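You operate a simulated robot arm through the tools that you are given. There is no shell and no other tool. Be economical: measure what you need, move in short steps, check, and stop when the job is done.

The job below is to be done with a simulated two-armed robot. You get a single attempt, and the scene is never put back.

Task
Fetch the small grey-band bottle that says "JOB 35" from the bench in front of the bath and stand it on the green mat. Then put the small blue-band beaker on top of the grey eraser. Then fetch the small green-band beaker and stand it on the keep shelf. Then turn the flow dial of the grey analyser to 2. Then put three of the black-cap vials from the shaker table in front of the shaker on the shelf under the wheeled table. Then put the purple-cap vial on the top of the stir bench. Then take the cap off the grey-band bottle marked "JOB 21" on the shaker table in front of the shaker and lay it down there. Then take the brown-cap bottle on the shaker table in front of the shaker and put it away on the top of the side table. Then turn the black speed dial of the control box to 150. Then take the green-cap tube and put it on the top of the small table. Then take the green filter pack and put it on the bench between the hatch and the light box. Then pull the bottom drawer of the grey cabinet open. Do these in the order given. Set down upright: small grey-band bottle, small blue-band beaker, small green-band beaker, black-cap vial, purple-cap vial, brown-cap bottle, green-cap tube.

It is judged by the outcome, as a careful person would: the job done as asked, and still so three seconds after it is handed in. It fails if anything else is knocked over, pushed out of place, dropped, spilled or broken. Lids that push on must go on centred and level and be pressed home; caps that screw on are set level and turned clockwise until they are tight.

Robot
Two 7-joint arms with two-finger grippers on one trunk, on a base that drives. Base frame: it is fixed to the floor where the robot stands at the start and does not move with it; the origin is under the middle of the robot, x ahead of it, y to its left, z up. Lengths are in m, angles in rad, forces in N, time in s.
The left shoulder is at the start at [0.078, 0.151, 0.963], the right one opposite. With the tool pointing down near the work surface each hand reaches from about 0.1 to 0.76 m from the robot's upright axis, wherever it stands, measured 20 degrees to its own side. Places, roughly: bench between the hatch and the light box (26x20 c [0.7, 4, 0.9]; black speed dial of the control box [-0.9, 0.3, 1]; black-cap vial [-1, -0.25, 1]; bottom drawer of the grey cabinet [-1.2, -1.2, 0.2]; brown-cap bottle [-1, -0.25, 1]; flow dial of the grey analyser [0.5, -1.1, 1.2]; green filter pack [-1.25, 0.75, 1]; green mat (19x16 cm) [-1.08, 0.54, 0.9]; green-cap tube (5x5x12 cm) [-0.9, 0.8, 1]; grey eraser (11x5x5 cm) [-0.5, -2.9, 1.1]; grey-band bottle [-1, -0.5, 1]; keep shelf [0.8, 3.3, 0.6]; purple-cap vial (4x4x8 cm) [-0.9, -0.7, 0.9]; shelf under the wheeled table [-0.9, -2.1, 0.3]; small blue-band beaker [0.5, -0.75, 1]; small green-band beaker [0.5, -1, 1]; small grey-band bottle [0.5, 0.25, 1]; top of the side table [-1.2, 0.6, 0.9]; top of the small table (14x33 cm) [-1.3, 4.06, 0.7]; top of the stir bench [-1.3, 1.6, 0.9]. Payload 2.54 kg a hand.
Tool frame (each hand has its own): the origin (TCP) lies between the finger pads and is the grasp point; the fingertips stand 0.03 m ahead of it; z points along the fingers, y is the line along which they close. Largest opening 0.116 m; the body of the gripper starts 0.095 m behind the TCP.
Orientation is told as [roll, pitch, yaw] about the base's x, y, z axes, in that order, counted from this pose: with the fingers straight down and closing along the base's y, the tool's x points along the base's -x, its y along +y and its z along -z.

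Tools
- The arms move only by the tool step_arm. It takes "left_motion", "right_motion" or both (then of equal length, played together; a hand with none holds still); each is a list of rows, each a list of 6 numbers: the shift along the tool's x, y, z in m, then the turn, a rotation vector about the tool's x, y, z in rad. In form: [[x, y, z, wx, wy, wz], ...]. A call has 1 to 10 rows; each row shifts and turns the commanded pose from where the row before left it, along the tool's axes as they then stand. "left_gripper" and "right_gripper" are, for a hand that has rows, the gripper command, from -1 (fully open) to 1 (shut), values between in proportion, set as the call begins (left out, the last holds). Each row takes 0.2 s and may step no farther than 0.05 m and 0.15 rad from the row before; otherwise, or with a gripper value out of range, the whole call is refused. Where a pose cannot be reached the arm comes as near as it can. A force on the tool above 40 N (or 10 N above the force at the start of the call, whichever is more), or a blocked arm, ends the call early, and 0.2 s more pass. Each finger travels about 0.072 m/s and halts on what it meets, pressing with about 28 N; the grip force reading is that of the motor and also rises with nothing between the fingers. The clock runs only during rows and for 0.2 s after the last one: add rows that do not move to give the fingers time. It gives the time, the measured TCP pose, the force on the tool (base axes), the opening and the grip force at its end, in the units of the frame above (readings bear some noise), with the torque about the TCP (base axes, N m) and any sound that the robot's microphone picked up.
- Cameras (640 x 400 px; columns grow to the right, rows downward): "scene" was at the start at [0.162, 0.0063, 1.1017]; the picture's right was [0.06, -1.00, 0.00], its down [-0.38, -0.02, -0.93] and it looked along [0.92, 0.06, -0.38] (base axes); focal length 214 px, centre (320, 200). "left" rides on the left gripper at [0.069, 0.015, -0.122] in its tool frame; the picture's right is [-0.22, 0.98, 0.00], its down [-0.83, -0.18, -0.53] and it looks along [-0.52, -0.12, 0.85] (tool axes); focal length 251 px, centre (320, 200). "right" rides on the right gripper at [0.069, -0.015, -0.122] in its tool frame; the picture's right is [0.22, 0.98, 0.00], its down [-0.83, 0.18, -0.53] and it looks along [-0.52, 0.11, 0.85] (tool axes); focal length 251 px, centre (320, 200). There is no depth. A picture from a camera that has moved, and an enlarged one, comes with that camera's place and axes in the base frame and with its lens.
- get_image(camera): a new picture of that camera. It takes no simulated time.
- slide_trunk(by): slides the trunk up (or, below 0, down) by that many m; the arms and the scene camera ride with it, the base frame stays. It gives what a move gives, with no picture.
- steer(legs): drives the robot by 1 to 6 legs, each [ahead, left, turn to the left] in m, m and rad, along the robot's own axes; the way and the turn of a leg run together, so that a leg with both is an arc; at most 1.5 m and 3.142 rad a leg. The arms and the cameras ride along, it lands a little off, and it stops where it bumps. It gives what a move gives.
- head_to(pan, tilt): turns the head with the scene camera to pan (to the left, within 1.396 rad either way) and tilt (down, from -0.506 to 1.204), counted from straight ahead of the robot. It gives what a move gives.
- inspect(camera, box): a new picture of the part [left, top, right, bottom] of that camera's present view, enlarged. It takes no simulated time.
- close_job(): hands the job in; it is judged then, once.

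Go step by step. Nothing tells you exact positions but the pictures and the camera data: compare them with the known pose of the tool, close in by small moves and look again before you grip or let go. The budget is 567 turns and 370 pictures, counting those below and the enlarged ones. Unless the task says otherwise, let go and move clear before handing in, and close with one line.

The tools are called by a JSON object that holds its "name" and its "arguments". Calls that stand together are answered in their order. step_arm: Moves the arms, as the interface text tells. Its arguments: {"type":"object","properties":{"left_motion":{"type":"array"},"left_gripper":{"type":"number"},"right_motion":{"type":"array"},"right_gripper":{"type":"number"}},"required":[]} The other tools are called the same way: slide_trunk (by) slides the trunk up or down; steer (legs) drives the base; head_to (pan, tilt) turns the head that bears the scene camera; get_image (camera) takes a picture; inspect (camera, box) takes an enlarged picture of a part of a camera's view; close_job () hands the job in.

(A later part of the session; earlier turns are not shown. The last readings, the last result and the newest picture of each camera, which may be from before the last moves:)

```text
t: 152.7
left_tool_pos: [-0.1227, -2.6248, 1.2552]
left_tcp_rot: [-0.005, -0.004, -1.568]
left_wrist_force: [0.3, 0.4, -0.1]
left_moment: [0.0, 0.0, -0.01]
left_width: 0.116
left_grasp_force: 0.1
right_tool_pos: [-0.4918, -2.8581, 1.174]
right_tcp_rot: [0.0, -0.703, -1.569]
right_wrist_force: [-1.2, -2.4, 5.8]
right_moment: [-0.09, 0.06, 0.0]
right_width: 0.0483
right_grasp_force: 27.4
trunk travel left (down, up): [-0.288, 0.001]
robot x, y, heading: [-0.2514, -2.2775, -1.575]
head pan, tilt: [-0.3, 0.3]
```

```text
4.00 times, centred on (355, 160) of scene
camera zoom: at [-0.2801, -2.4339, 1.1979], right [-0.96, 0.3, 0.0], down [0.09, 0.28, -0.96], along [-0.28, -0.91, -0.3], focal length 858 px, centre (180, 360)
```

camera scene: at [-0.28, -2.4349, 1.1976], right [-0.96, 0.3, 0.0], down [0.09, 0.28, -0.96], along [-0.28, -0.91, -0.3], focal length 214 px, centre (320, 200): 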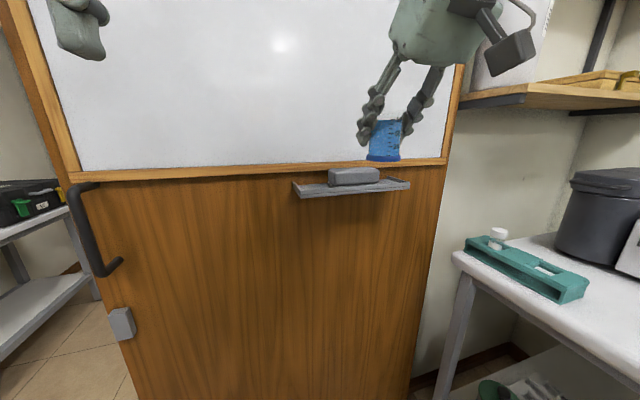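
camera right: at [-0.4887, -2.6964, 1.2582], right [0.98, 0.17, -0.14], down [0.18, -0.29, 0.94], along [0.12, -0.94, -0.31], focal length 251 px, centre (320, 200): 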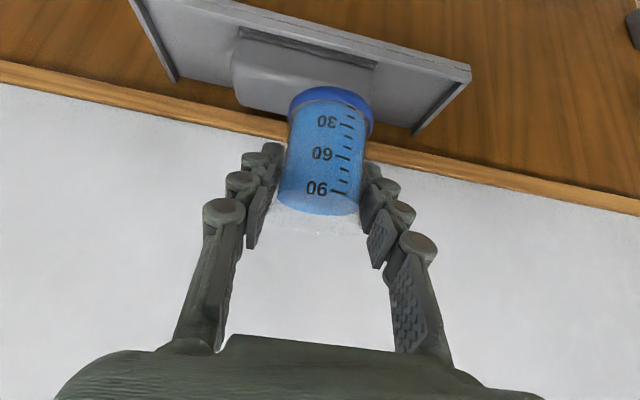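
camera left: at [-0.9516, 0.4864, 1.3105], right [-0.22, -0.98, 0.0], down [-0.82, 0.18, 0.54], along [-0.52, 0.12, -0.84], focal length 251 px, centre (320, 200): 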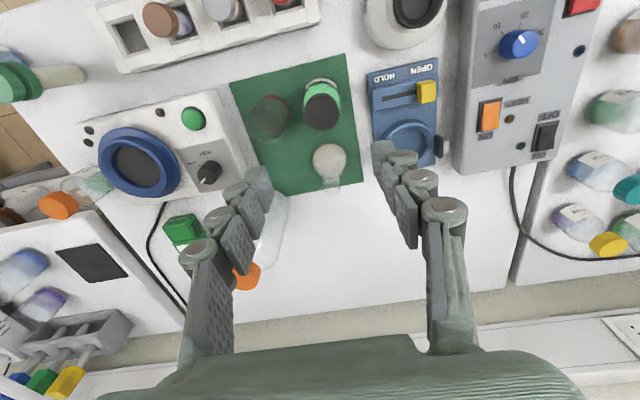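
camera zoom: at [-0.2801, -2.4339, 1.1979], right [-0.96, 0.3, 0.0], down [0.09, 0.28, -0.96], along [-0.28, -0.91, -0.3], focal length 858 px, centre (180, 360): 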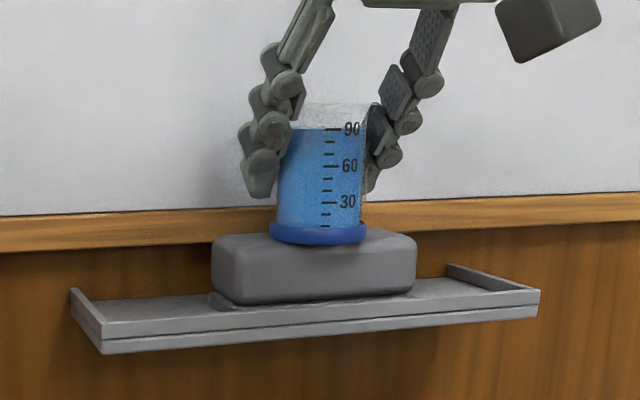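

Contact. Releasing and backing out along the fingers.

{"name": "step_arm", "arguments": {"right_motion": [[0, 0, 0, 0, 0, 0], [0, 0, 0, 0, 0, 0], [0, 0, 0, 0, 0, 0]], "right_gripper": -0.5}}

{"name": "step_arm", "arguments": {"right_motion": [[0, 0, -0.04, 0, 0, 0], [0, 0, -0.045, 0, 0, 0], [0, 0, -0.045, 0, 0, 0], [0, 0, 0, 0, 0, 0]]}}

{"name": "inspect", "arguments": {"camera": "scene", "box": [280, 110, 430, 210]}}

{"name": "get_image", "arguments": {"camera": "right"}}

```text
t: 153.5
left_tool_pos: [-0.1228, -2.6255, 1.2554]
left_tcp_rot: [-0.004, -0.002, -1.57]
left_wrist_force: [0.6, 0.8, -0.2]
left_moment: [-0.03, -0.03, -0.02]
left_width: 0.1161
left_grasp_force: 0.0
right_tool_pos: [-0.4919, -2.8589, 1.1737]
right_tcp_rot: [0.001, -0.701, -1.569]
right_wrist_force: [0.3, 0.5, -0.1]
right_moment: [-0.02, 0.02, 0.0]
right_width: 0.0869
right_grasp_force: 0.3
trunk travel left (down, up): [-0.288, 0.001]
robot x, y, heading: [-0.2551, -2.277, -1.567]
head pan, tilt: [-0.3, 0.3]
```

```text
t: 154.5
left_tool_pos: [-0.123, -2.6254, 1.2555]
left_tcp_rot: [-0.001, -0.001, -1.568]
left_wrist_force: [0.5, 0.4, -0.1]
left_moment: [0.02, 0.0, -0.02]
left_width: 0.116
left_grasp_force: 0.0
right_tool_pos: [-0.4895, -2.7747, 1.2722]
right_tcp_rot: [-0.001, -0.699, -1.569]
right_wrist_force: [0.7, -0.8, -0.3]
right_moment: [0.02, 0.03, 0.03]
right_width: 0.0871
right_grasp_force: 0.1
trunk travel left (down, up): [-0.288, 0.001]
robot x, y, heading: [-0.2513, -2.2779, -1.574]
head pan, tilt: [-0.3, 0.3]
```

```text
4.00 times, centred on (355, 160) of scene
camera zoom: at [-0.2802, -2.4346, 1.1977], right [-0.96, 0.3, 0.0], down [0.09, 0.28, -0.96], along [-0.28, -0.91, -0.3], focal length 858 px, centre (180, 360)
```

zoom: 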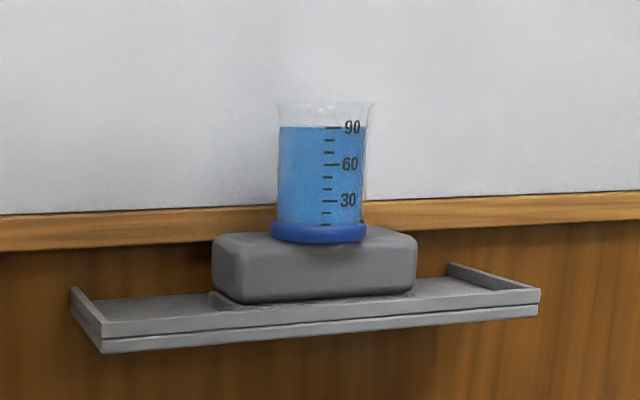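

```text
278 pictures are left
camera right: at [-0.5051, -2.6436, 1.3216], right [0.98, 0.17, -0.14], down [0.18, -0.29, 0.94], along [0.12, -0.94, -0.31], focal length 251 px, centre (320, 200)
```

right: 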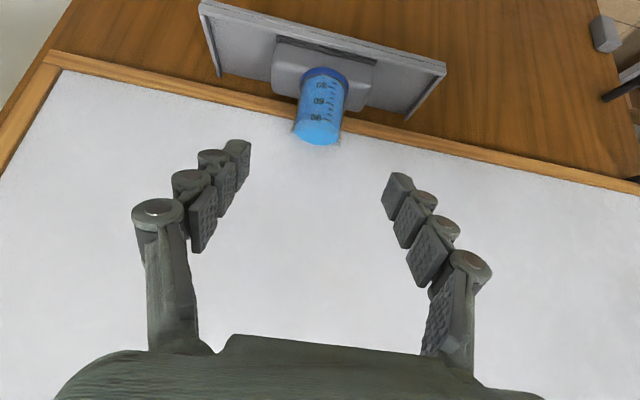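

The blue beaker stands centred on the eraser. Returning to the bench for the green one.

{"name": "steer", "arguments": {"legs": [[-0.8, 0.0, 0], [-0.72, 0.05, 0], [0, 0, 1.57]]}}

{"name": "head_to", "arguments": {"pan": -0.4, "tilt": 0.5}}

{"name": "get_image", "arguments": {"camera": "scene"}}

{"name": "inspect", "arguments": {"camera": "scene", "box": [280, 60, 460, 220]}}

```text
t: 166.2
left_tool_pos: [0.1712, -0.6476, 1.2544]
left_tcp_rot: [-0.005, -0.002, -0.063]
left_wrist_force: [-0.8, 0.0, -0.2]
left_moment: [0.02, 0.02, 0.01]
left_width: 0.116
left_grasp_force: 0.1
right_tool_pos: [0.2977, -1.0227, 1.2727]
right_tcp_rot: [0.001, -0.699, -0.061]
right_wrist_force: [0.1, -0.5, -0.1]
right_moment: [0.02, -0.03, -0.05]
right_width: 0.087
right_grasp_force: 0.1
trunk travel left (down, up): [-0.288, 0.001]
robot x, y, heading: [-0.1818, -0.7571, -0.061]
head pan, tilt: [-0.3, 0.3]
```

```text
t: 166.9
left_tool_pos: [0.1715, -0.648, 1.2547]
left_tcp_rot: [-0.004, -0.003, -0.061]
left_wrist_force: [-0.1, 1.0, -0.2]
left_moment: [0.02, 0.0, 0.0]
left_width: 0.116
left_grasp_force: 0.1
right_tool_pos: [0.2977, -1.0231, 1.2718]
right_tcp_rot: [-0.001, -0.702, -0.061]
right_wrist_force: [0.2, 0.3, -0.4]
right_moment: [-0.02, -0.02, 0.02]
right_width: 0.087
right_grasp_force: 0.1
trunk travel left (down, up): [-0.288, 0.001]
robot x, y, heading: [-0.1817, -0.7594, -0.068]
head pan, tilt: [-0.4, 0.499]
```

```text
277 pictures are left
camera scene: at [-0.0329, -0.8014, 1.1794], right [-0.45, -0.9, 0.0], down [-0.43, 0.21, -0.88], along [0.79, -0.39, -0.48], focal length 214 px, centre (320, 200)
```

scene: 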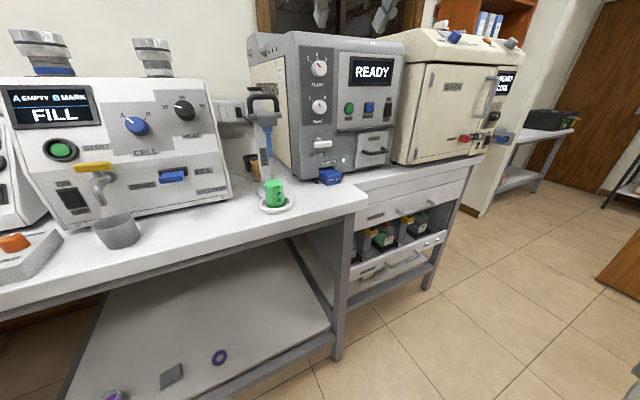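

```text
2.50 times, centred on (370, 140) of scene
camera zoom: at [-0.0329, -0.8014, 1.1794], right [-0.45, -0.9, 0.0], down [-0.43, 0.21, -0.88], along [0.79, -0.39, -0.48], focal length 536 px, centre (195, 350)
```

zoom: 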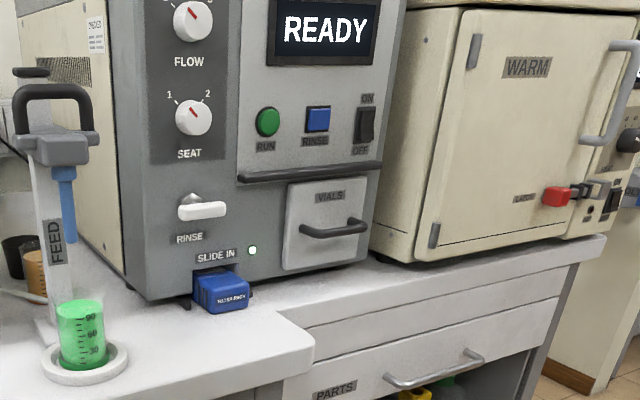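

The feed tube hangs right over the green beaker, so I'll take it with a steeply tilted hand (60°) and pull it out forwards. First the tilt and the sideways move at height.

{"name": "step_arm", "arguments": {"right_motion": [[0, 0.02, 0, 0, -0.12, 0], [0, 0.03, 0, 0, -0.12, 0], [0, 0.035, 0, 0, -0.11, 0], [0, 0.035, 0, 0, 0, 0], [0.0347, 0, 0.02, 0, 0, 0], [0.0347, 0, 0.02, 0, 0, 0], [0.0347, 0, 0.02, 0, 0, 0], [0.0347, 0, 0.02, 0, 0, 0], [0.0347, 0, 0.02, 0, 0, 0], [0, 0, 0, 0, 0, 0]]}}

{"name": "get_image", "arguments": {"camera": "right"}}

{"name": "get_image", "arguments": {"camera": "scene"}}

```text
t: 169.1
left_tool_pos: [0.172, -0.6484, 1.2547]
left_tcp_rot: [-0.003, -0.004, -0.062]
left_wrist_force: [-0.5, -0.1, -0.5]
left_moment: [0.01, 0.0, 0.0]
left_width: 0.1162
left_grasp_force: 0.0
right_tool_pos: [0.3063, -0.9038, 1.0765]
right_tcp_rot: [-0.002, -1.05, -0.062]
right_wrist_force: [0.0, -0.6, 0.0]
right_moment: [0.0, 0.0, 0.02]
right_width: 0.0871
right_grasp_force: 0.0
trunk travel left (down, up): [-0.288, 0.001]
robot x, y, heading: [-0.1856, -0.7587, -0.057]
head pan, tilt: [-0.4, 0.499]
```

```text
275 pictures are left
camera right: at [0.1652, -0.9099, 1.0771], right [-0.05, 0.98, -0.19], down [-0.04, 0.18, 0.98], along [1.0, 0.05, 0.03], focal length 251 px, centre (320, 200)
```

right: 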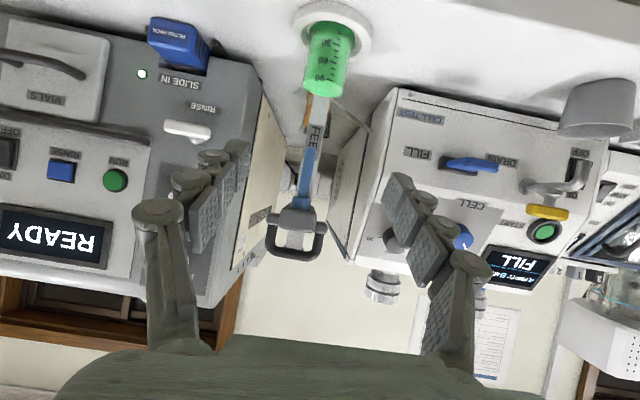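

```text
274 pictures are left
camera scene: at [-0.0332, -0.8013, 1.1794], right [-0.45, -0.9, 0.0], down [-0.43, 0.21, -0.88], along [0.79, -0.39, -0.48], focal length 214 px, centre (320, 200)
```

scene: 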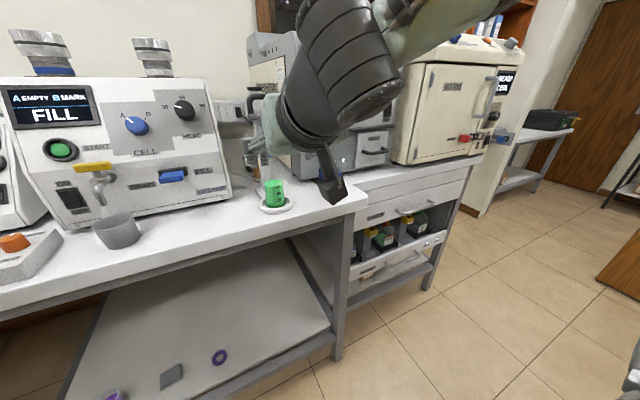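

{"name": "step_arm", "arguments": {"right_motion": [[0.0305, -0.003, 0.0252, 0, 0, 0], [0.0305, -0.003, 0.0252, 0, 0, 0], [0.0305, -0.002, 0.0252, 0, 0, 0], [0, 0, 0, 0, 0, 0]]}}

{"name": "get_image", "arguments": {"camera": "right"}}

{"name": "inspect", "arguments": {"camera": "scene", "box": [200, 120, 380, 240]}}

```text
t: 170.1
left_tool_pos: [0.1715, -0.6476, 1.2549]
left_tcp_rot: [-0.004, -0.004, -0.061]
left_wrist_force: [0.1, -0.4, -0.5]
left_moment: [0.01, -0.02, -0.01]
left_width: 0.116
left_grasp_force: 0.1
right_tool_pos: [0.3253, -0.9118, 0.9555]
right_tcp_rot: [0.001, -1.049, -0.061]
right_wrist_force: [0.0, 0.7, 0.9]
right_moment: [0.02, 0.01, -0.01]
right_width: 0.0874
right_grasp_force: 0.1
trunk travel left (down, up): [-0.288, 0.001]
robot x, y, heading: [-0.1844, -0.7582, -0.062]
head pan, tilt: [-0.4, 0.499]
```

```text
273 pictures are left
camera right: at [0.1843, -0.9175, 0.9566], right [-0.05, 0.98, -0.19], down [-0.04, 0.18, 0.98], along [1.0, 0.05, 0.03], focal length 251 px, centre (320, 200)
```

right: 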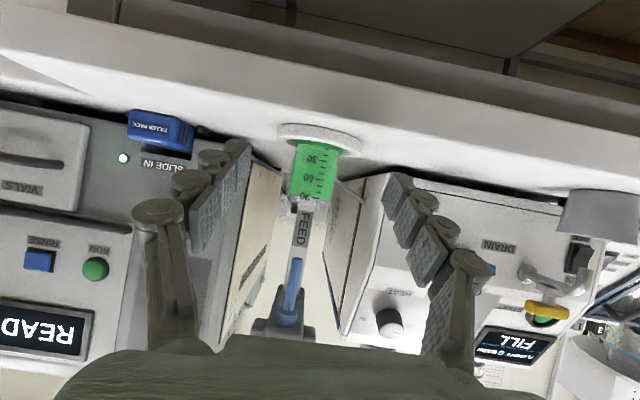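

```text
3.33 times, centred on (290, 180) of scene
camera zoom: at [-0.0333, -0.8013, 1.1795], right [-0.45, -0.9, 0.0], down [-0.43, 0.21, -0.88], along [0.79, -0.39, -0.48], focal length 715 px, centre (420, 267)
```

zoom: 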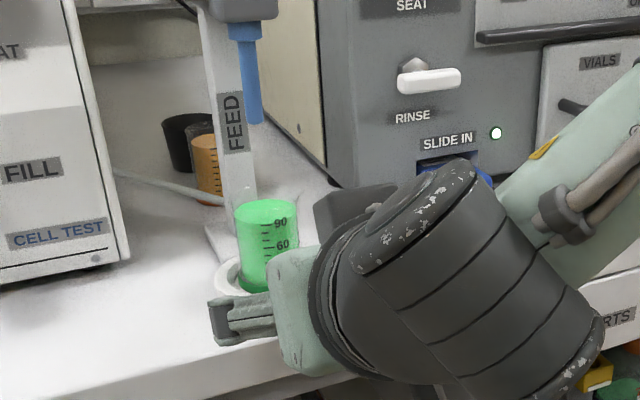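

{"name": "step_arm", "arguments": {"right_motion": [[-0.0174, 0.001, 0.0304, 0, 0, 0], [-0.0174, 0.001, 0.0304, 0, 0, 0], [-0.0174, 0.001, 0.0304, 0, 0, 0], [0, 0, 0, 0, 0, 0]]}}

{"name": "get_image", "arguments": {"camera": "right"}}

{"name": "inspect", "arguments": {"camera": "scene", "box": [200, 120, 380, 240]}}

```text
t: 171.1
left_tool_pos: [0.1715, -0.6478, 1.2545]
left_tcp_rot: [-0.004, -0.003, -0.06]
left_wrist_force: [0.0, -0.8, 0.2]
left_moment: [0.01, 0.02, 0.01]
left_width: 0.1161
left_grasp_force: 0.1
right_tool_pos: [0.4312, -0.9157, 0.9542]
right_tcp_rot: [0.001, -1.05, -0.06]
right_wrist_force: [0.9, -0.5, 0.5]
right_moment: [0.01, -0.03, -0.01]
right_width: 0.0871
right_grasp_force: 0.0
trunk travel left (down, up): [-0.288, 0.001]
robot x, y, heading: [-0.1859, -0.7563, -0.063]
head pan, tilt: [-0.4, 0.499]
```

```text
271 pictures are left
camera right: at [0.2899, -0.922, 0.955], right [-0.05, 0.98, -0.19], down [-0.04, 0.18, 0.98], along [1.0, 0.05, 0.03], focal length 251 px, centre (320, 200)
```

right: 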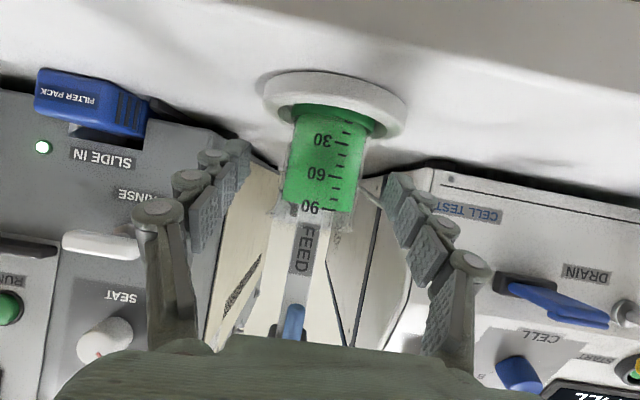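

```text
3.33 times, centred on (290, 180) of scene
camera zoom: at [-0.0331, -0.8014, 1.1794], right [-0.45, -0.9, 0.0], down [-0.43, 0.21, -0.88], along [0.79, -0.39, -0.48], focal length 715 px, centre (420, 267)
```

zoom: 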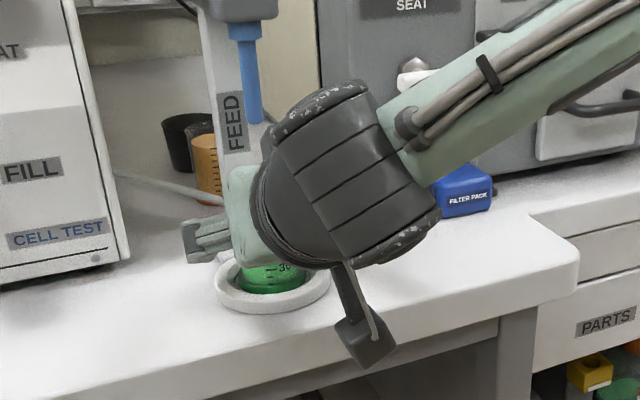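

{"name": "step_arm", "arguments": {"right_motion": [[-0.0075, 0.001, 0.013, 0, 0, 0], [0, 0, 0, 0, 0, 0]]}}

{"name": "inspect", "arguments": {"camera": "right", "box": [160, 50, 480, 250]}}

```text
t: 171.7
left_tool_pos: [0.1707, -0.6489, 1.2546]
left_tcp_rot: [-0.005, -0.003, -0.061]
left_wrist_force: [-0.9, -0.3, 0.9]
left_moment: [0.01, 0.01, 0.01]
left_width: 0.1157
left_grasp_force: 0.0
right_tool_pos: [0.4456, -0.9141, 0.9549]
right_tcp_rot: [0.001, -1.05, -0.059]
right_wrist_force: [0.4, 0.5, 1.5]
right_moment: [-0.02, -0.03, -0.02]
right_width: 0.087
right_grasp_force: 0.1
trunk travel left (down, up): [-0.288, 0.001]
robot x, y, heading: [-0.1824, -0.7573, -0.068]
head pan, tilt: [-0.4, 0.499]
```

```text
2.00 times, centred on (320, 150) of right
camera zoom: at [0.3046, -0.9216, 0.9556], right [-0.05, 0.98, -0.19], down [-0.04, 0.18, 0.98], along [1.0, 0.05, 0.03], focal length 503 px, centre (320, 300)
```

zoom: 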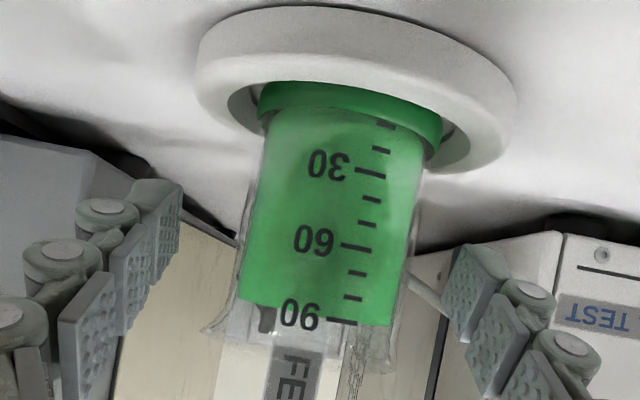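

{"name": "step_arm", "arguments": {"right_motion": [[0, 0.001, 0, 0, 0, 0], [0, 0, 0, 0, 0, 0], [0, 0, 0, 0, 0, 0], [0, 0, 0, 0, 0, 0]], "right_gripper": 1}}

{"name": "get_image", "arguments": {"camera": "right"}}

```text
t: 172.7
left_tool_pos: [0.1719, -0.6472, 1.2555]
left_tcp_rot: [-0.002, -0.002, -0.061]
left_wrist_force: [-0.7, -0.7, -0.3]
left_moment: [0.01, 0.0, 0.01]
left_width: 0.1157
left_grasp_force: 0.1
right_tool_pos: [0.4451, -0.914, 0.9568]
right_tcp_rot: [0.001, -1.051, -0.06]
right_wrist_force: [-0.7, 0.4, 0.7]
right_moment: [-0.03, 0.04, 0.0]
right_width: 0.0482
right_grasp_force: 28.0
trunk travel left (down, up): [-0.288, 0.001]
robot x, y, heading: [-0.1855, -0.7588, -0.062]
head pan, tilt: [-0.4, 0.499]
```

```text
268 pictures are left
camera right: at [0.3049, -0.9212, 0.9564], right [-0.05, 0.98, -0.19], down [-0.04, 0.18, 0.98], along [1.0, 0.05, 0.03], focal length 251 px, centre (320, 200)
```

right: 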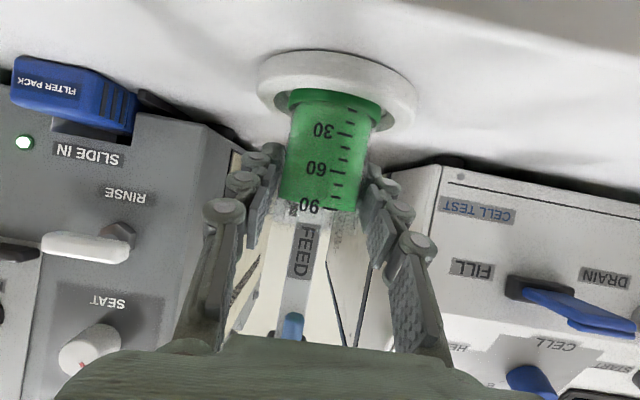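

Gripped. Lifting 28 mm to clear the ring while staying under the tube, then pulling straight back.

{"name": "step_arm", "arguments": {"right_motion": [[-0.0087, 0, -0.005, 0, 0, 0], [-0.0087, 0, -0.005, 0, 0, 0], [-0.0069, 0, -0.0039, 0, 0, 0], [0, 0, 0, 0, 0, 0]]}}

{"name": "get_image", "arguments": {"camera": "right"}}

{"name": "get_image", "arguments": {"camera": "scene"}}

```text
t: 173.7
left_tool_pos: [0.1721, -0.6486, 1.2546]
left_tcp_rot: [-0.002, -0.001, -0.06]
left_wrist_force: [0.4, 0.2, 0.4]
left_moment: [0.0, 0.01, -0.01]
left_width: 0.1159
left_grasp_force: 0.0
right_tool_pos: [0.4461, -0.9148, 0.9831]
right_tcp_rot: [0.0, -1.049, -0.06]
right_wrist_force: [0.2, -0.7, -1.3]
right_moment: [-0.04, 0.01, -0.04]
right_width: 0.0482
right_grasp_force: 28.4
trunk travel left (down, up): [-0.288, 0.001]
robot x, y, heading: [-0.1802, -0.7579, -0.064]
head pan, tilt: [-0.4, 0.499]
```

```text
267 pictures are left
camera right: at [0.3047, -0.9213, 0.9836], right [-0.05, 0.98, -0.19], down [-0.04, 0.18, 0.98], along [1.0, 0.05, 0.03], focal length 251 px, centre (320, 200)
```

right: 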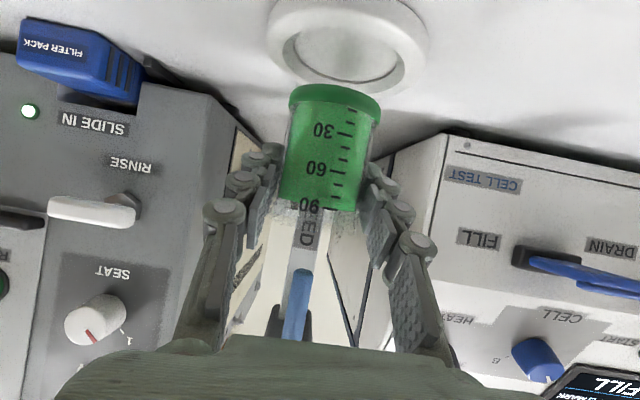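

```text
266 pictures are left
camera scene: at [-0.0327, -0.8015, 1.1793], right [-0.45, -0.9, 0.0], down [-0.43, 0.21, -0.88], along [0.79, -0.39, -0.48], focal length 214 px, centre (320, 200)
```

scene: 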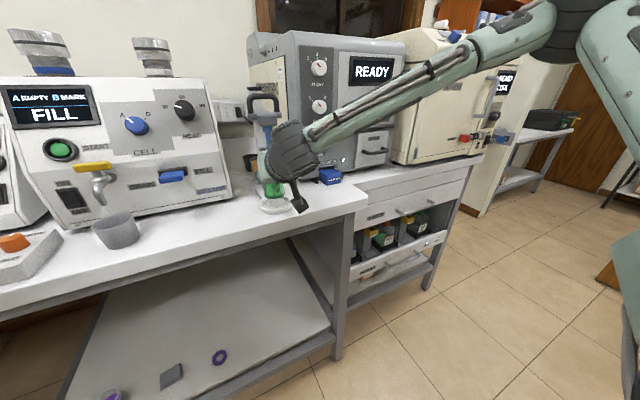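

{"name": "step_arm", "arguments": {"right_motion": [[0.0187, 0, -0.0325, 0, 0, 0], [0.0187, 0, -0.0325, 0, 0, 0], [0.0187, 0, -0.0325, 0, 0, 0], [0.0187, 0, -0.0325, 0, 0, 0], [-0.026, 0, -0.0149, 0, 0, 0], [-0.026, 0, -0.0149, 0, 0, 0], [-0.026, 0, -0.0149, 0, 0, 0], [-0.026, 0, -0.0149, 0, 0, 0], [0, 0, 0, 0, 0, 0]]}}

{"name": "steer", "arguments": {"legs": [[-0.05, 0, 0.06], [0, 0, 1.57], [0.6, 0, 0]]}}

{"name": "head_to", "arguments": {"pan": 0, "tilt": 0.3}}

{"name": "get_image", "arguments": {"camera": "scene"}}

```text
t: 175.7
left_tool_pos: [0.1721, -0.6484, 1.2554]
left_tcp_rot: [-0.004, -0.001, -0.061]
left_wrist_force: [0.8, -0.6, -0.4]
left_moment: [0.03, 0.0, 0.0]
left_width: 0.1162
left_grasp_force: 0.1
right_tool_pos: [0.3188, -0.9022, 1.1039]
right_tcp_rot: [-0.002, -1.051, -0.062]
right_wrist_force: [0.3, 0.3, -0.7]
right_moment: [0.02, 0.01, -0.02]
right_width: 0.0481
right_grasp_force: 27.6
right hand out of reach, approached as far as the arm can: row 4
trunk travel left (down, up): [-0.288, 0.001]
robot x, y, heading: [-0.1874, -0.7559, -0.061]
head pan, tilt: [-0.4, 0.499]
```

```text
t: 183.5
left_tool_pos: [-0.3775, 0.1663, 1.2553]
left_tcp_rot: [-0.003, -0.001, 1.586]
left_wrist_force: [0.5, -1.2, 0.8]
left_moment: [-0.04, 0.0, 0.01]
left_width: 0.1159
left_grasp_force: 0.1
right_tool_pos: [-0.1362, 0.3314, 1.1036]
right_tcp_rot: [0.001, -1.049, 1.585]
right_wrist_force: [0.4, -0.2, -0.9]
right_moment: [-0.02, 0.02, -0.04]
right_width: 0.0481
right_grasp_force: 27.9
trunk travel left (down, up): [-0.288, 0.001]
robot x, y, heading: [-0.2378, -0.1753, 1.587]
head pan, tilt: [-0.4, 0.499]
```

```text
t: 184.4
left_tool_pos: [-0.3772, 0.1667, 1.2554]
left_tcp_rot: [-0.003, -0.003, 1.587]
left_wrist_force: [-0.5, -0.4, 0.5]
left_moment: [-0.02, -0.01, 0.0]
left_width: 0.1159
left_grasp_force: 0.0
right_tool_pos: [-0.1357, 0.3333, 1.104]
right_tcp_rot: [-0.001, -1.05, 1.588]
right_wrist_force: [0.3, 0.1, -1.9]
right_moment: [-0.04, -0.05, 0.0]
right_width: 0.0481
right_grasp_force: 27.5
trunk travel left (down, up): [-0.288, 0.001]
robot x, y, heading: [-0.2441, -0.1786, 1.585]
head pan, tilt: [0.0, 0.3]
```

```text
265 pictures are left
camera scene: at [-0.2424, -0.0173, 1.1977], right [1.0, 0.01, 0.0], down [0.0, -0.3, -0.96], along [-0.01, 0.95, -0.3], focal length 214 px, centre (320, 200)
```

scene: 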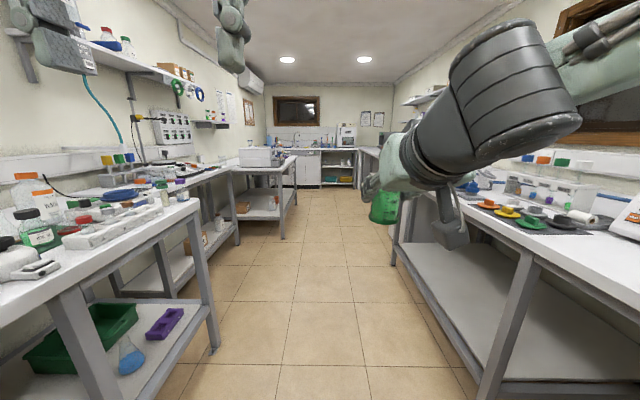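

The aisle ahead is clear. Driving forward 2.2 m to find the keep shelf on the right.

{"name": "steer", "arguments": {"legs": [[1.2, 0, 0], [1.1, 0, 0]]}}

{"name": "head_to", "arguments": {"pan": -0.5, "tilt": 0.4}}

{"name": "get_image", "arguments": {"camera": "scene"}}

```text
t: 195.6
left_tool_pos: [-0.3366, 2.4563, 1.254]
left_tcp_rot: [-0.002, -0.001, 1.549]
left_wrist_force: [0.3, -0.2, -0.4]
left_moment: [-0.01, -0.02, 0.01]
left_width: 0.1158
left_grasp_force: 0.0
right_tool_pos: [-0.0882, 2.6146, 1.1039]
right_tcp_rot: [0.001, -1.049, 1.55]
right_wrist_force: [1.0, 0.0, -1.5]
right_moment: [-0.03, 0.0, -0.02]
right_width: 0.0482
right_grasp_force: 27.8
trunk travel left (down, up): [-0.288, 0.001]
robot x, y, heading: [-0.2133, 2.1074, 1.549]
head pan, tilt: [0.0, 0.3]
```

```text
t: 196.6
left_tool_pos: [-0.3365, 2.4574, 1.2552]
left_tcp_rot: [-0.003, -0.004, 1.548]
left_wrist_force: [-0.1, 0.0, 0.0]
left_moment: [0.02, -0.01, 0.0]
left_width: 0.116
left_grasp_force: 0.1
right_tool_pos: [-0.0883, 2.6138, 1.1023]
right_tcp_rot: [0.0, -1.048, 1.55]
right_wrist_force: [-0.2, 0.6, -1.5]
right_moment: [-0.03, 0.01, -0.03]
right_width: 0.0478
right_grasp_force: 28.1
trunk travel left (down, up): [-0.288, 0.001]
robot x, y, heading: [-0.2124, 2.1068, 1.547]
head pan, tilt: [-0.499, 0.4]
```

```text
264 pictures are left
camera scene: at [-0.1641, 2.2557, 1.1885], right [0.87, -0.5, 0.0], down [-0.19, -0.34, -0.92], along [0.46, 0.8, -0.39], focal length 214 px, centre (320, 200)
```

scene: 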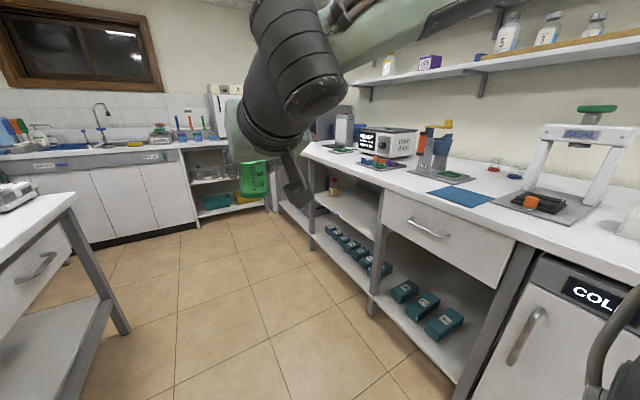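

{"name": "inspect", "arguments": {"camera": "scene", "box": [280, 130, 440, 260]}}

```text
3.08 times, centred on (360, 195) of scene
camera zoom: at [-0.1641, 2.2557, 1.1885], right [0.87, -0.5, 0.0], down [-0.19, -0.34, -0.92], along [0.46, 0.8, -0.39], focal length 660 px, centre (197, 215)
```

zoom: 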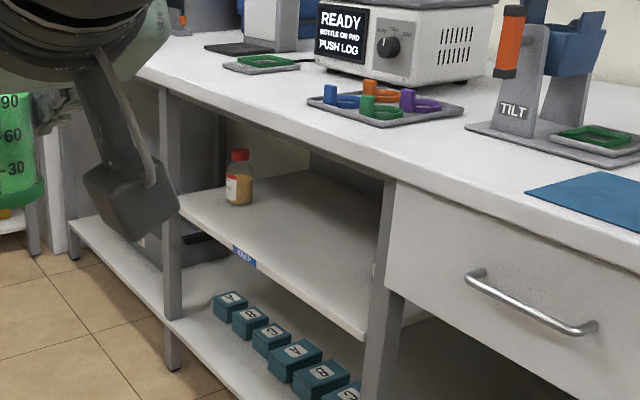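

The KEEP shelf is at z≈0.6, front edge x≈0.53, between y≈2.9 and 3.56. I'll drive level with it, turn to face it, and lower the trunk.

{"name": "steer", "arguments": {"legs": [[1.25, 0, 0], [0, 0, -1.55]]}}

{"name": "slide_trunk", "arguments": {"by": -0.28}}

{"name": "head_to", "arguments": {"pan": -0.1, "tilt": 0.35}}

{"name": "get_image", "arguments": {"camera": "scene"}}

```text
t: 206.8
left_tool_pos: [0.1411, 3.54, 1.2543]
left_tcp_rot: [-0.004, -0.004, 0.053]
left_wrist_force: [-0.5, 0.2, 0.3]
left_moment: [0.02, 0.0, -0.01]
left_width: 0.1159
left_grasp_force: 0.1
right_tool_pos: [0.3167, 3.3039, 1.1037]
right_tcp_rot: [-0.001, -1.049, 0.054]
right_wrist_force: [0.8, -0.4, -0.6]
right_moment: [0.01, 0.03, 0.01]
right_width: 0.0478
right_grasp_force: 28.4
trunk travel left (down, up): [-0.288, 0.001]
robot x, y, heading: [-0.2004, 3.3904, 0.052]
head pan, tilt: [-0.499, 0.4]
```

```text
t: 209.7
left_tool_pos: [0.1402, 3.539, 0.9748]
left_tcp_rot: [-0.002, -0.003, 0.051]
left_wrist_force: [-0.2, 0.2, 0.0]
left_moment: [0.0, 0.0, 0.01]
left_width: 0.1159
left_grasp_force: 0.0
right_tool_pos: [0.3163, 3.304, 0.8234]
right_tcp_rot: [-0.001, -1.052, 0.054]
right_wrist_force: [-0.2, 0.9, -0.7]
right_moment: [0.0, 0.03, -0.02]
right_width: 0.0478
right_grasp_force: 27.8
trunk travel left (down, up): [-0.008, 0.281]
robot x, y, heading: [-0.2005, 3.3906, 0.049]
head pan, tilt: [-0.499, 0.4]
```

```text
t: 210.5
left_tool_pos: [0.1405, 3.5381, 0.9754]
left_tcp_rot: [-0.004, -0.004, 0.053]
left_wrist_force: [0.3, 0.1, -0.1]
left_moment: [-0.03, 0.03, 0.0]
left_width: 0.1159
left_grasp_force: 0.1
right_tool_pos: [0.3159, 3.3039, 0.8237]
right_tcp_rot: [0.0, -1.049, 0.054]
right_wrist_force: [-0.1, -0.7, -1.6]
right_moment: [-0.02, 0.0, 0.0]
right_width: 0.0477
right_grasp_force: 27.9
trunk travel left (down, up): [-0.008, 0.281]
robot x, y, heading: [-0.1997, 3.3886, 0.055]
head pan, tilt: [-0.099, 0.351]
```

```text
262 pictures are left
camera scene: at [-0.037, 3.3898, 0.913], right [-0.05, -1.0, 0.0], down [-0.34, 0.02, -0.94], along [0.94, -0.04, -0.34], focal length 214 px, centre (320, 200)
```

scene: 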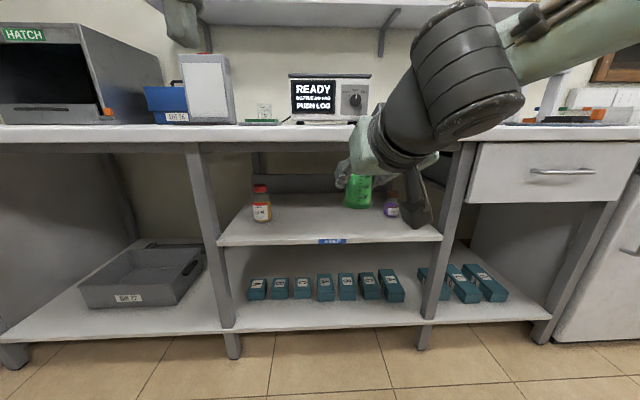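

{"name": "step_arm", "arguments": {"right_motion": [[0.0347, 0, 0.02, 0, 0, 0], [0.0347, 0, 0.02, 0, 0, 0], [0.0347, 0, 0.02, 0, 0, 0], [0, 0, 0, 0, 0, 0]]}}

{"name": "steer", "arguments": {"legs": [[0.14, 0, -0.05]]}}

{"name": "get_image", "arguments": {"camera": "scene"}}

{"name": "get_image", "arguments": {"camera": "right"}}

```text
t: 211.5
left_tool_pos: [0.1401, 3.5393, 0.9751]
left_tcp_rot: [-0.004, -0.002, 0.053]
left_wrist_force: [0.4, -0.3, 0.6]
left_moment: [-0.02, 0.03, 0.02]
left_width: 0.1159
left_grasp_force: 0.0
right_tool_pos: [0.3164, 3.3031, 0.705]
right_tcp_rot: [0.002, -1.048, 0.053]
right_wrist_force: [-0.1, 0.3, -1.3]
right_moment: [-0.01, 0.0, 0.0]
right_width: 0.048
right_grasp_force: 28.1
trunk travel left (down, up): [-0.008, 0.281]
robot x, y, heading: [-0.2024, 3.3897, 0.05]
head pan, tilt: [-0.099, 0.351]
```

```text
t: 212.9
left_tool_pos: [0.2893, 3.5254, 0.9747]
left_tcp_rot: [-0.003, -0.003, 0.002]
left_wrist_force: [0.6, 0.0, 0.2]
left_moment: [0.0, 0.03, 0.03]
left_width: 0.116
left_grasp_force: 0.0
right_tool_pos: [0.4531, 3.2801, 0.7039]
right_tcp_rot: [0.0, -1.049, 0.002]
right_wrist_force: [0.0, 0.3, -0.4]
right_moment: [0.0, -0.02, -0.01]
right_width: 0.0476
right_grasp_force: 27.5
trunk travel left (down, up): [-0.008, 0.281]
robot x, y, heading: [-0.0608, 3.3916, 0.003]
head pan, tilt: [-0.099, 0.351]
```

```text
261 pictures are left
camera scene: at [0.1044, 3.3852, 0.913], right [-0.1, -1.0, 0.0], down [-0.34, 0.03, -0.94], along [0.93, -0.09, -0.34], focal length 214 px, centre (320, 200)
```

scene: 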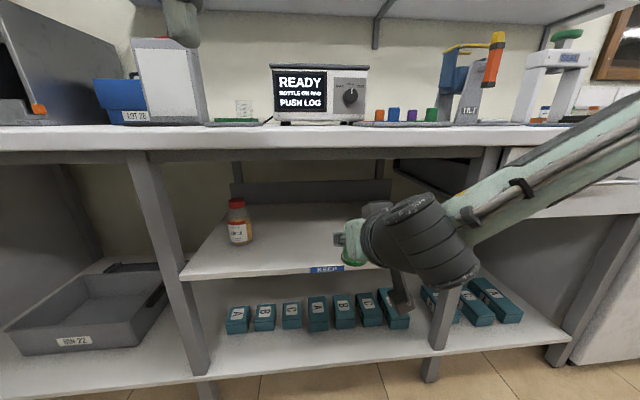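

```text
260 pictures are left
camera right: at [0.3127, 3.2653, 0.7061], right [-0.11, 0.98, -0.19], down [-0.05, 0.18, 0.98], along [0.99, 0.12, 0.03], focal length 251 px, centre (320, 200)
```

right: 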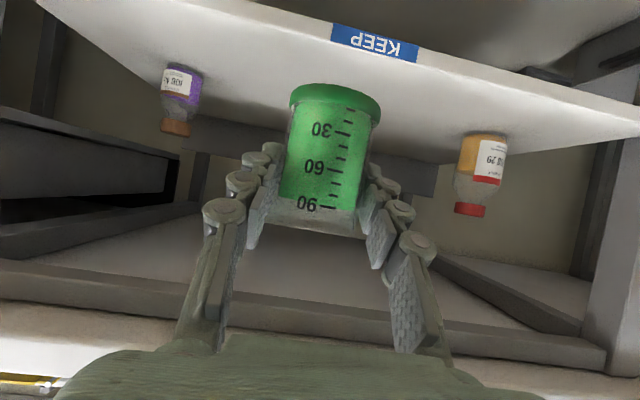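

{"name": "step_arm", "arguments": {"right_motion": [[-0.0171, 0.004, 0.0297, 0, 0, 0], [-0.0171, 0.004, 0.0297, 0, 0, 0], [-0.0171, 0.004, 0.0297, 0, 0, 0], [-0.0171, 0.003, 0.0297, 0, 0, 0], [0.0173, 0, 0.01, 0, 0, 0], [0, 0, 0, 0, 0, 0]]}}

{"name": "get_image", "arguments": {"camera": "right"}}

{"name": "get_image", "arguments": {"camera": "scene"}}

```text
t: 214.3
left_tool_pos: [0.2911, 3.5252, 0.9747]
left_tcp_rot: [-0.005, -0.003, -0.003]
left_wrist_force: [-0.2, -0.6, 0.1]
left_moment: [0.03, 0.01, 0.01]
left_width: 0.1158
left_grasp_force: 0.1
right_tool_pos: [0.5909, 3.2936, 0.6851]
right_tcp_rot: [-0.001, -1.051, 0.003]
right_wrist_force: [0.7, -0.5, -1.2]
right_moment: [0.01, -0.01, -0.02]
right_width: 0.0477
right_grasp_force: 28.4
trunk travel left (down, up): [-0.008, 0.281]
robot x, y, heading: [-0.0575, 3.3959, 0.0]
head pan, tilt: [-0.099, 0.351]
```

```text
259 pictures are left
camera right: at [0.4512, 3.2771, 0.6862], right [-0.11, 0.98, -0.19], down [-0.05, 0.18, 0.98], along [0.99, 0.12, 0.03], focal length 251 px, centre (320, 200)
```

right: 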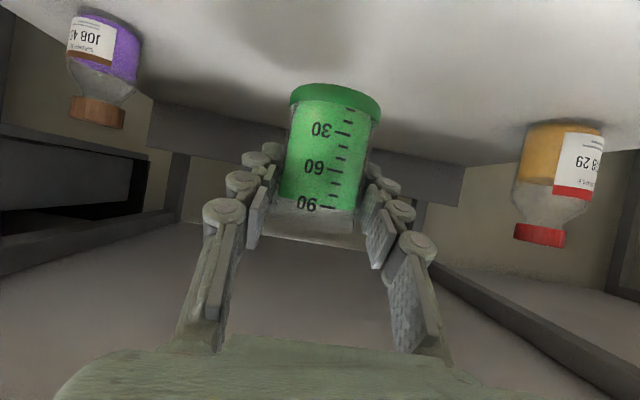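

```text
258 pictures are left
camera scene: at [0.1044, 3.3852, 0.913], right [-0.1, -1.0, 0.0], down [-0.34, 0.03, -0.94], along [0.93, -0.09, -0.34], focal length 214 px, centre (320, 200)
```

scene: 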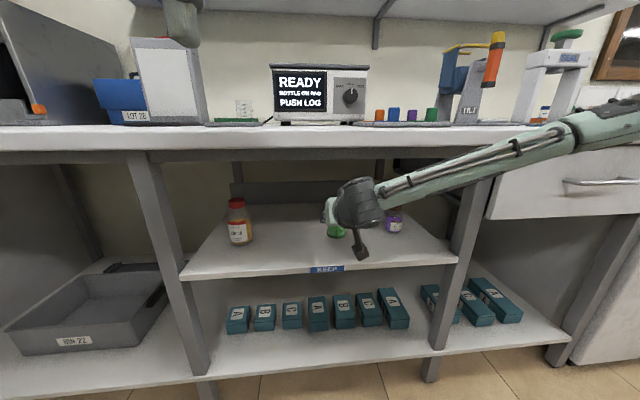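

{"name": "step_arm", "arguments": {"right_motion": [[0.0087, 0, 0.005, 0, 0, 0], [0.0087, 0, 0.005, 0, 0, 0], [0, 0, 0, 0, 0, 0]]}}

{"name": "get_image", "arguments": {"camera": "right"}}

```text
t: 215.1
left_tool_pos: [0.2908, 3.5253, 0.9753]
left_tcp_rot: [-0.003, -0.004, 0.002]
left_wrist_force: [0.7, 0.4, 0.2]
left_moment: [0.01, -0.01, 0.0]
left_width: 0.1159
left_grasp_force: 0.0
right_tool_pos: [0.5893, 3.2944, 0.6644]
right_tcp_rot: [0.0, -1.05, 0.002]
right_wrist_force: [-0.7, 0.1, -0.8]
right_moment: [-0.01, 0.0, -0.02]
right_width: 0.0478
right_grasp_force: 27.5
trunk travel left (down, up): [-0.008, 0.281]
robot x, y, heading: [-0.0572, 3.3909, -0.005]
head pan, tilt: [-0.099, 0.351]
```

```text
257 pictures are left
camera right: at [0.4491, 3.2786, 0.6659], right [-0.11, 0.98, -0.19], down [-0.05, 0.18, 0.98], along [0.99, 0.12, 0.03], focal length 251 px, centre (320, 200)
```

right: 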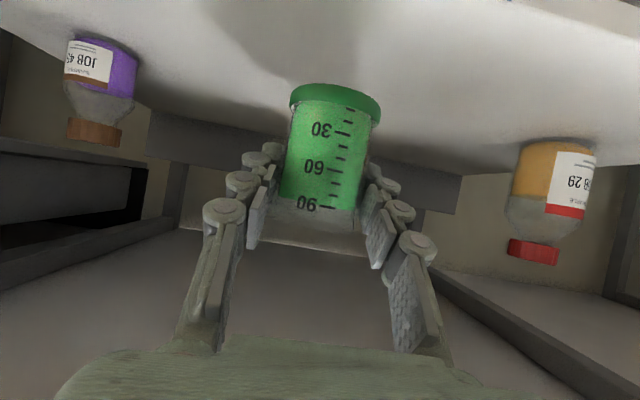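

{"name": "step_arm", "arguments": {"right_motion": [[0.0052, 0, 0.003, 0, 0, 0], [0, 0, 0, 0, 0, 0]]}}

{"name": "step_arm", "arguments": {"right_motion": [[0.0026, 0, 0.0015, 0, 0, 0], [0, 0, 0, 0, 0, 0]]}}

```text
t: 215.7
left_tool_pos: [0.2906, 3.5247, 0.9744]
left_tcp_rot: [-0.004, -0.004, 0.001]
left_wrist_force: [0.1, -0.1, 0.5]
left_moment: [0.01, -0.01, -0.03]
left_width: 0.116
left_grasp_force: 0.0
right_tool_pos: [0.5898, 3.2946, 0.6602]
right_tcp_rot: [0.0, -1.05, 0.0]
right_wrist_force: [0.7, 0.6, -1.9]
right_moment: [-0.03, 0.0, 0.0]
right_width: 0.0477
right_grasp_force: 28.4
trunk travel left (down, up): [-0.008, 0.281]
robot x, y, heading: [-0.0587, 3.3914, -0.001]
head pan, tilt: [-0.099, 0.351]
```

```text
t: 216.3
left_tool_pos: [0.2907, 3.5259, 0.975]
left_tcp_rot: [-0.003, -0.003, 0.001]
left_wrist_force: [0.0, -0.1, -0.1]
left_moment: [-0.01, -0.01, -0.01]
left_width: 0.1161
left_grasp_force: 0.1
right_tool_pos: [0.5891, 3.2946, 0.6561]
right_tcp_rot: [0.0, -1.05, 0.001]
right_wrist_force: [0.5, 0.1, -0.2]
right_moment: [0.01, 0.06, -0.02]
right_width: 0.0476
right_grasp_force: 27.9
trunk travel left (down, up): [-0.008, 0.281]
robot x, y, heading: [-0.0557, 3.3918, -0.002]
head pan, tilt: [-0.099, 0.351]
```

{"name": "step_arm", "arguments": {"right_motion": [[0.0022, 0, 0.0012, 0, 0, 0], [0, 0, 0, 0, 0, 0]]}}

{"name": "step_arm", "arguments": {"right_motion": [[0.0022, 0, 0.0012, 0, 0, 0], [0, 0, 0, 0, 0, 0]]}}

```text
t: 216.9
left_tool_pos: [0.2897, 3.5266, 0.9762]
left_tcp_rot: [-0.005, -0.002, 0.002]
left_wrist_force: [-0.6, 0.1, 0.5]
left_moment: [0.01, -0.01, 0.02]
left_width: 0.1159
left_grasp_force: 0.2
right_tool_pos: [0.5894, 3.2958, 0.6541]
right_tcp_rot: [0.0, -1.05, 0.002]
right_wrist_force: [-0.2, 0.0, -1.1]
right_moment: [0.02, -0.01, -0.01]
right_width: 0.0478
right_grasp_force: 27.9
trunk travel left (down, up): [-0.008, 0.281]
robot x, y, heading: [-0.0566, 3.3937, -0.001]
head pan, tilt: [-0.099, 0.351]
```

```text
t: 217.5
left_tool_pos: [0.2897, 3.5246, 0.9742]
left_tcp_rot: [-0.004, -0.005, 0.002]
left_wrist_force: [-0.1, -0.2, -0.4]
left_moment: [-0.03, 0.03, -0.01]
left_width: 0.116
left_grasp_force: 0.1
right_tool_pos: [0.5883, 3.2964, 0.6521]
right_tcp_rot: [0.0, -1.05, 0.002]
right_wrist_force: [0.1, 0.0, -1.2]
right_moment: [0.01, 0.03, -0.02]
right_width: 0.0478
right_grasp_force: 28.2
trunk travel left (down, up): [-0.008, 0.281]
robot x, y, heading: [-0.0542, 3.3944, 0.005]
head pan, tilt: [-0.099, 0.351]
```

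{"name": "step_arm", "arguments": {"right_motion": [[0.0022, 0, 0.0012, 0, 0, 0], [0, 0, 0, 0, 0, 0]]}}

{"name": "step_arm", "arguments": {"right_motion": [[0.0022, 0, 0.0012, 0, 0, 0], [0, 0, 0, 0, 0, 0]]}}

{"name": "inspect", "arguments": {"camera": "right", "box": [240, 40, 420, 240]}}

```text
t: 218.1
left_tool_pos: [0.2903, 3.525, 0.9752]
left_tcp_rot: [-0.003, -0.003, 0.002]
left_wrist_force: [-0.2, -0.5, -0.6]
left_moment: [-0.02, -0.01, 0.01]
left_width: 0.1159
left_grasp_force: 0.1
right_tool_pos: [0.5897, 3.2947, 0.6486]
right_tcp_rot: [0.0, -1.052, 0.003]
right_wrist_force: [0.6, 0.1, -1.8]
right_moment: [0.03, -0.01, -0.03]
right_width: 0.048
right_grasp_force: 27.8
trunk travel left (down, up): [-0.008, 0.281]
robot x, y, heading: [-0.0581, 3.3935, 0.004]
head pan, tilt: [-0.099, 0.351]
```

```text
t: 218.7
left_tool_pos: [0.2894, 3.5243, 0.975]
left_tcp_rot: [-0.004, -0.004, 0.001]
left_wrist_force: [0.0, 0.0, -0.1]
left_moment: [0.01, 0.0, -0.01]
left_width: 0.1159
left_grasp_force: 0.1
right_tool_pos: [0.5887, 3.2947, 0.6454]
right_tcp_rot: [0.001, -1.05, 0.001]
right_wrist_force: [-0.3, 0.7, -1.6]
right_moment: [0.0, 0.04, -0.03]
right_width: 0.0477
right_grasp_force: 28.1
trunk travel left (down, up): [-0.008, 0.281]
robot x, y, heading: [-0.0598, 3.3925, 0.004]
head pan, tilt: [-0.099, 0.351]
```

```text
2.00 times, centred on (330, 140) of right
camera zoom: at [0.4492, 3.2796, 0.6475], right [-0.11, 0.98, -0.19], down [-0.05, 0.18, 0.98], along [0.99, 0.12, 0.03], focal length 503 px, centre (300, 320)
```

zoom: 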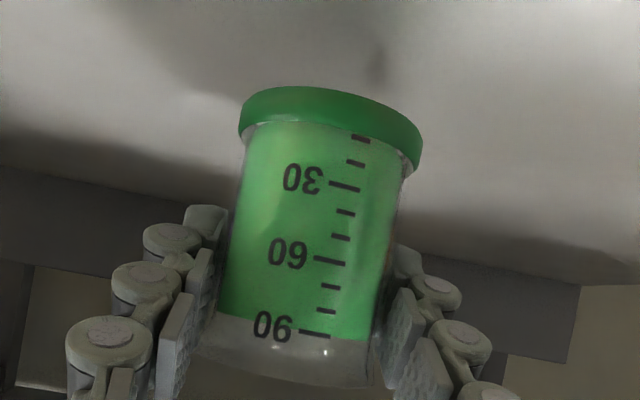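

{"name": "step_arm", "arguments": {"right_motion": [[0.0043, 0, 0.0025, 0, 0, 0], [0, 0, 0, 0, 0, 0]]}}

{"name": "step_arm", "arguments": {"right_motion": [[0.0026, 0, 0.0015, 0, 0, 0], [0, 0, 0, 0, 0, 0]]}}

{"name": "step_arm", "arguments": {"right_motion": [[0.0026, 0, 0.0015, 0, 0, 0], [0, 0, 0, 0, 0, 0]]}}

```text
t: 219.3
left_tool_pos: [0.2891, 3.5251, 0.9747]
left_tcp_rot: [-0.003, -0.003, 0.001]
left_wrist_force: [-0.1, -0.1, -0.8]
left_moment: [0.05, -0.01, 0.0]
left_width: 0.1157
left_grasp_force: 0.0
right_tool_pos: [0.5894, 3.2957, 0.6421]
right_tcp_rot: [0.0, -1.05, 0.002]
right_wrist_force: [-0.5, -0.2, -1.6]
right_moment: [-0.02, 0.02, -0.01]
right_width: 0.0476
right_grasp_force: 27.9
trunk travel left (down, up): [-0.008, 0.281]
robot x, y, heading: [-0.0595, 3.3932, -0.004]
head pan, tilt: [-0.099, 0.351]
```

```text
t: 219.9
left_tool_pos: [0.289, 3.5241, 0.9746]
left_tcp_rot: [-0.003, -0.003, 0.002]
left_wrist_force: [-1.2, 0.4, 1.6]
left_moment: [-0.01, -0.04, 0.01]
left_width: 0.1159
left_grasp_force: 0.1
right_tool_pos: [0.5888, 3.2971, 0.6384]
right_tcp_rot: [-0.003, -1.051, 0.0]
right_wrist_force: [-0.9, -0.3, -0.2]
right_moment: [-0.01, 0.03, 0.04]
right_width: 0.0481
right_grasp_force: 27.9
trunk travel left (down, up): [-0.008, 0.281]
robot x, y, heading: [-0.0569, 3.3923, -0.004]
head pan, tilt: [-0.099, 0.351]
```

```text
t: 220.5
left_tool_pos: [0.2892, 3.5249, 0.9752]
left_tcp_rot: [-0.004, -0.003, 0.001]
left_wrist_force: [-0.1, 0.0, -0.3]
left_moment: [-0.01, 0.02, 0.01]
left_width: 0.116
left_grasp_force: 0.1
right_tool_pos: [0.5914, 3.2955, 0.6354]
right_tcp_rot: [-0.001, -1.05, 0.002]
right_wrist_force: [0.6, 0.1, -1.5]
right_moment: [0.03, -0.01, -0.02]
right_width: 0.0478
right_grasp_force: 28.1
trunk travel left (down, up): [-0.008, 0.281]
robot x, y, heading: [-0.0549, 3.3935, 0.002]
head pan, tilt: [-0.099, 0.351]
```

{"name": "step_arm", "arguments": {"right_motion": [[0.0043, 0, 0.0025, 0, 0, 0], [0, 0, 0, 0, 0, 0]]}}

{"name": "get_image", "arguments": {"camera": "right"}}

{"name": "inspect", "arguments": {"camera": "scene", "box": [180, 180, 460, 300]}}

```text
t: 221.1
left_tool_pos: [0.2904, 3.5259, 0.9754]
left_tcp_rot: [-0.005, -0.005, 0.002]
left_wrist_force: [-0.2, -0.3, 0.4]
left_moment: [0.0, -0.02, 0.01]
left_width: 0.1157
left_grasp_force: 0.2
right_tool_pos: [0.5902, 3.2963, 0.6304]
right_tcp_rot: [-0.001, -1.05, 0.0]
right_wrist_force: [-0.7, -0.2, -2.1]
right_moment: [-0.03, 0.0, 0.01]
right_width: 0.0478
right_grasp_force: 27.8
trunk travel left (down, up): [-0.008, 0.281]
robot x, y, heading: [-0.0578, 3.3924, -0.004]
head pan, tilt: [-0.099, 0.351]
```

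```text
255 pictures are left
camera right: at [0.4499, 3.2805, 0.6311], right [-0.11, 0.98, -0.19], down [-0.05, 0.18, 0.98], along [0.99, 0.12, 0.03], focal length 251 px, centre (320, 200)
```

right: 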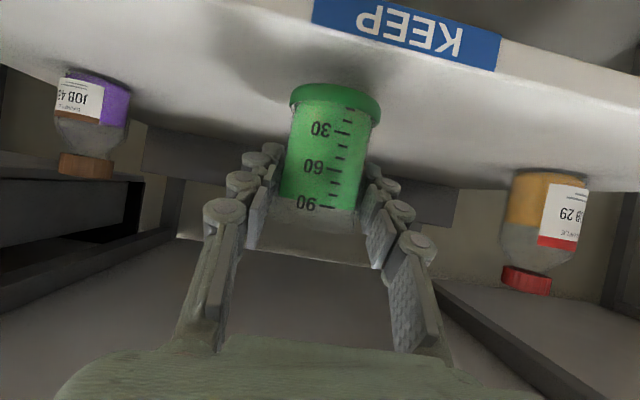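

```text
2.29 times, centred on (320, 240) of scene
camera zoom: at [0.1044, 3.3852, 0.913], right [-0.1, -1.0, 0.0], down [-0.34, 0.03, -0.94], along [0.93, -0.09, -0.34], focal length 490 px, centre (320, 109)
```

zoom: 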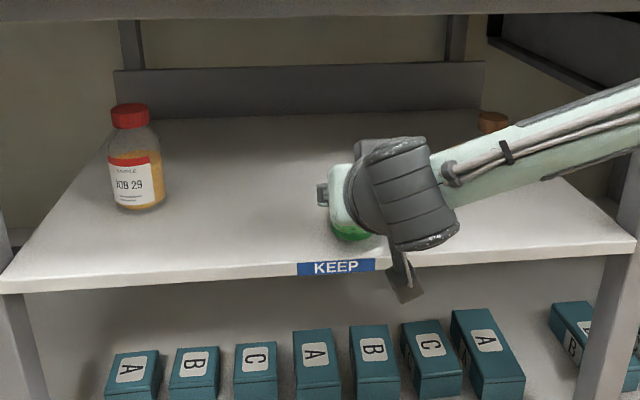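

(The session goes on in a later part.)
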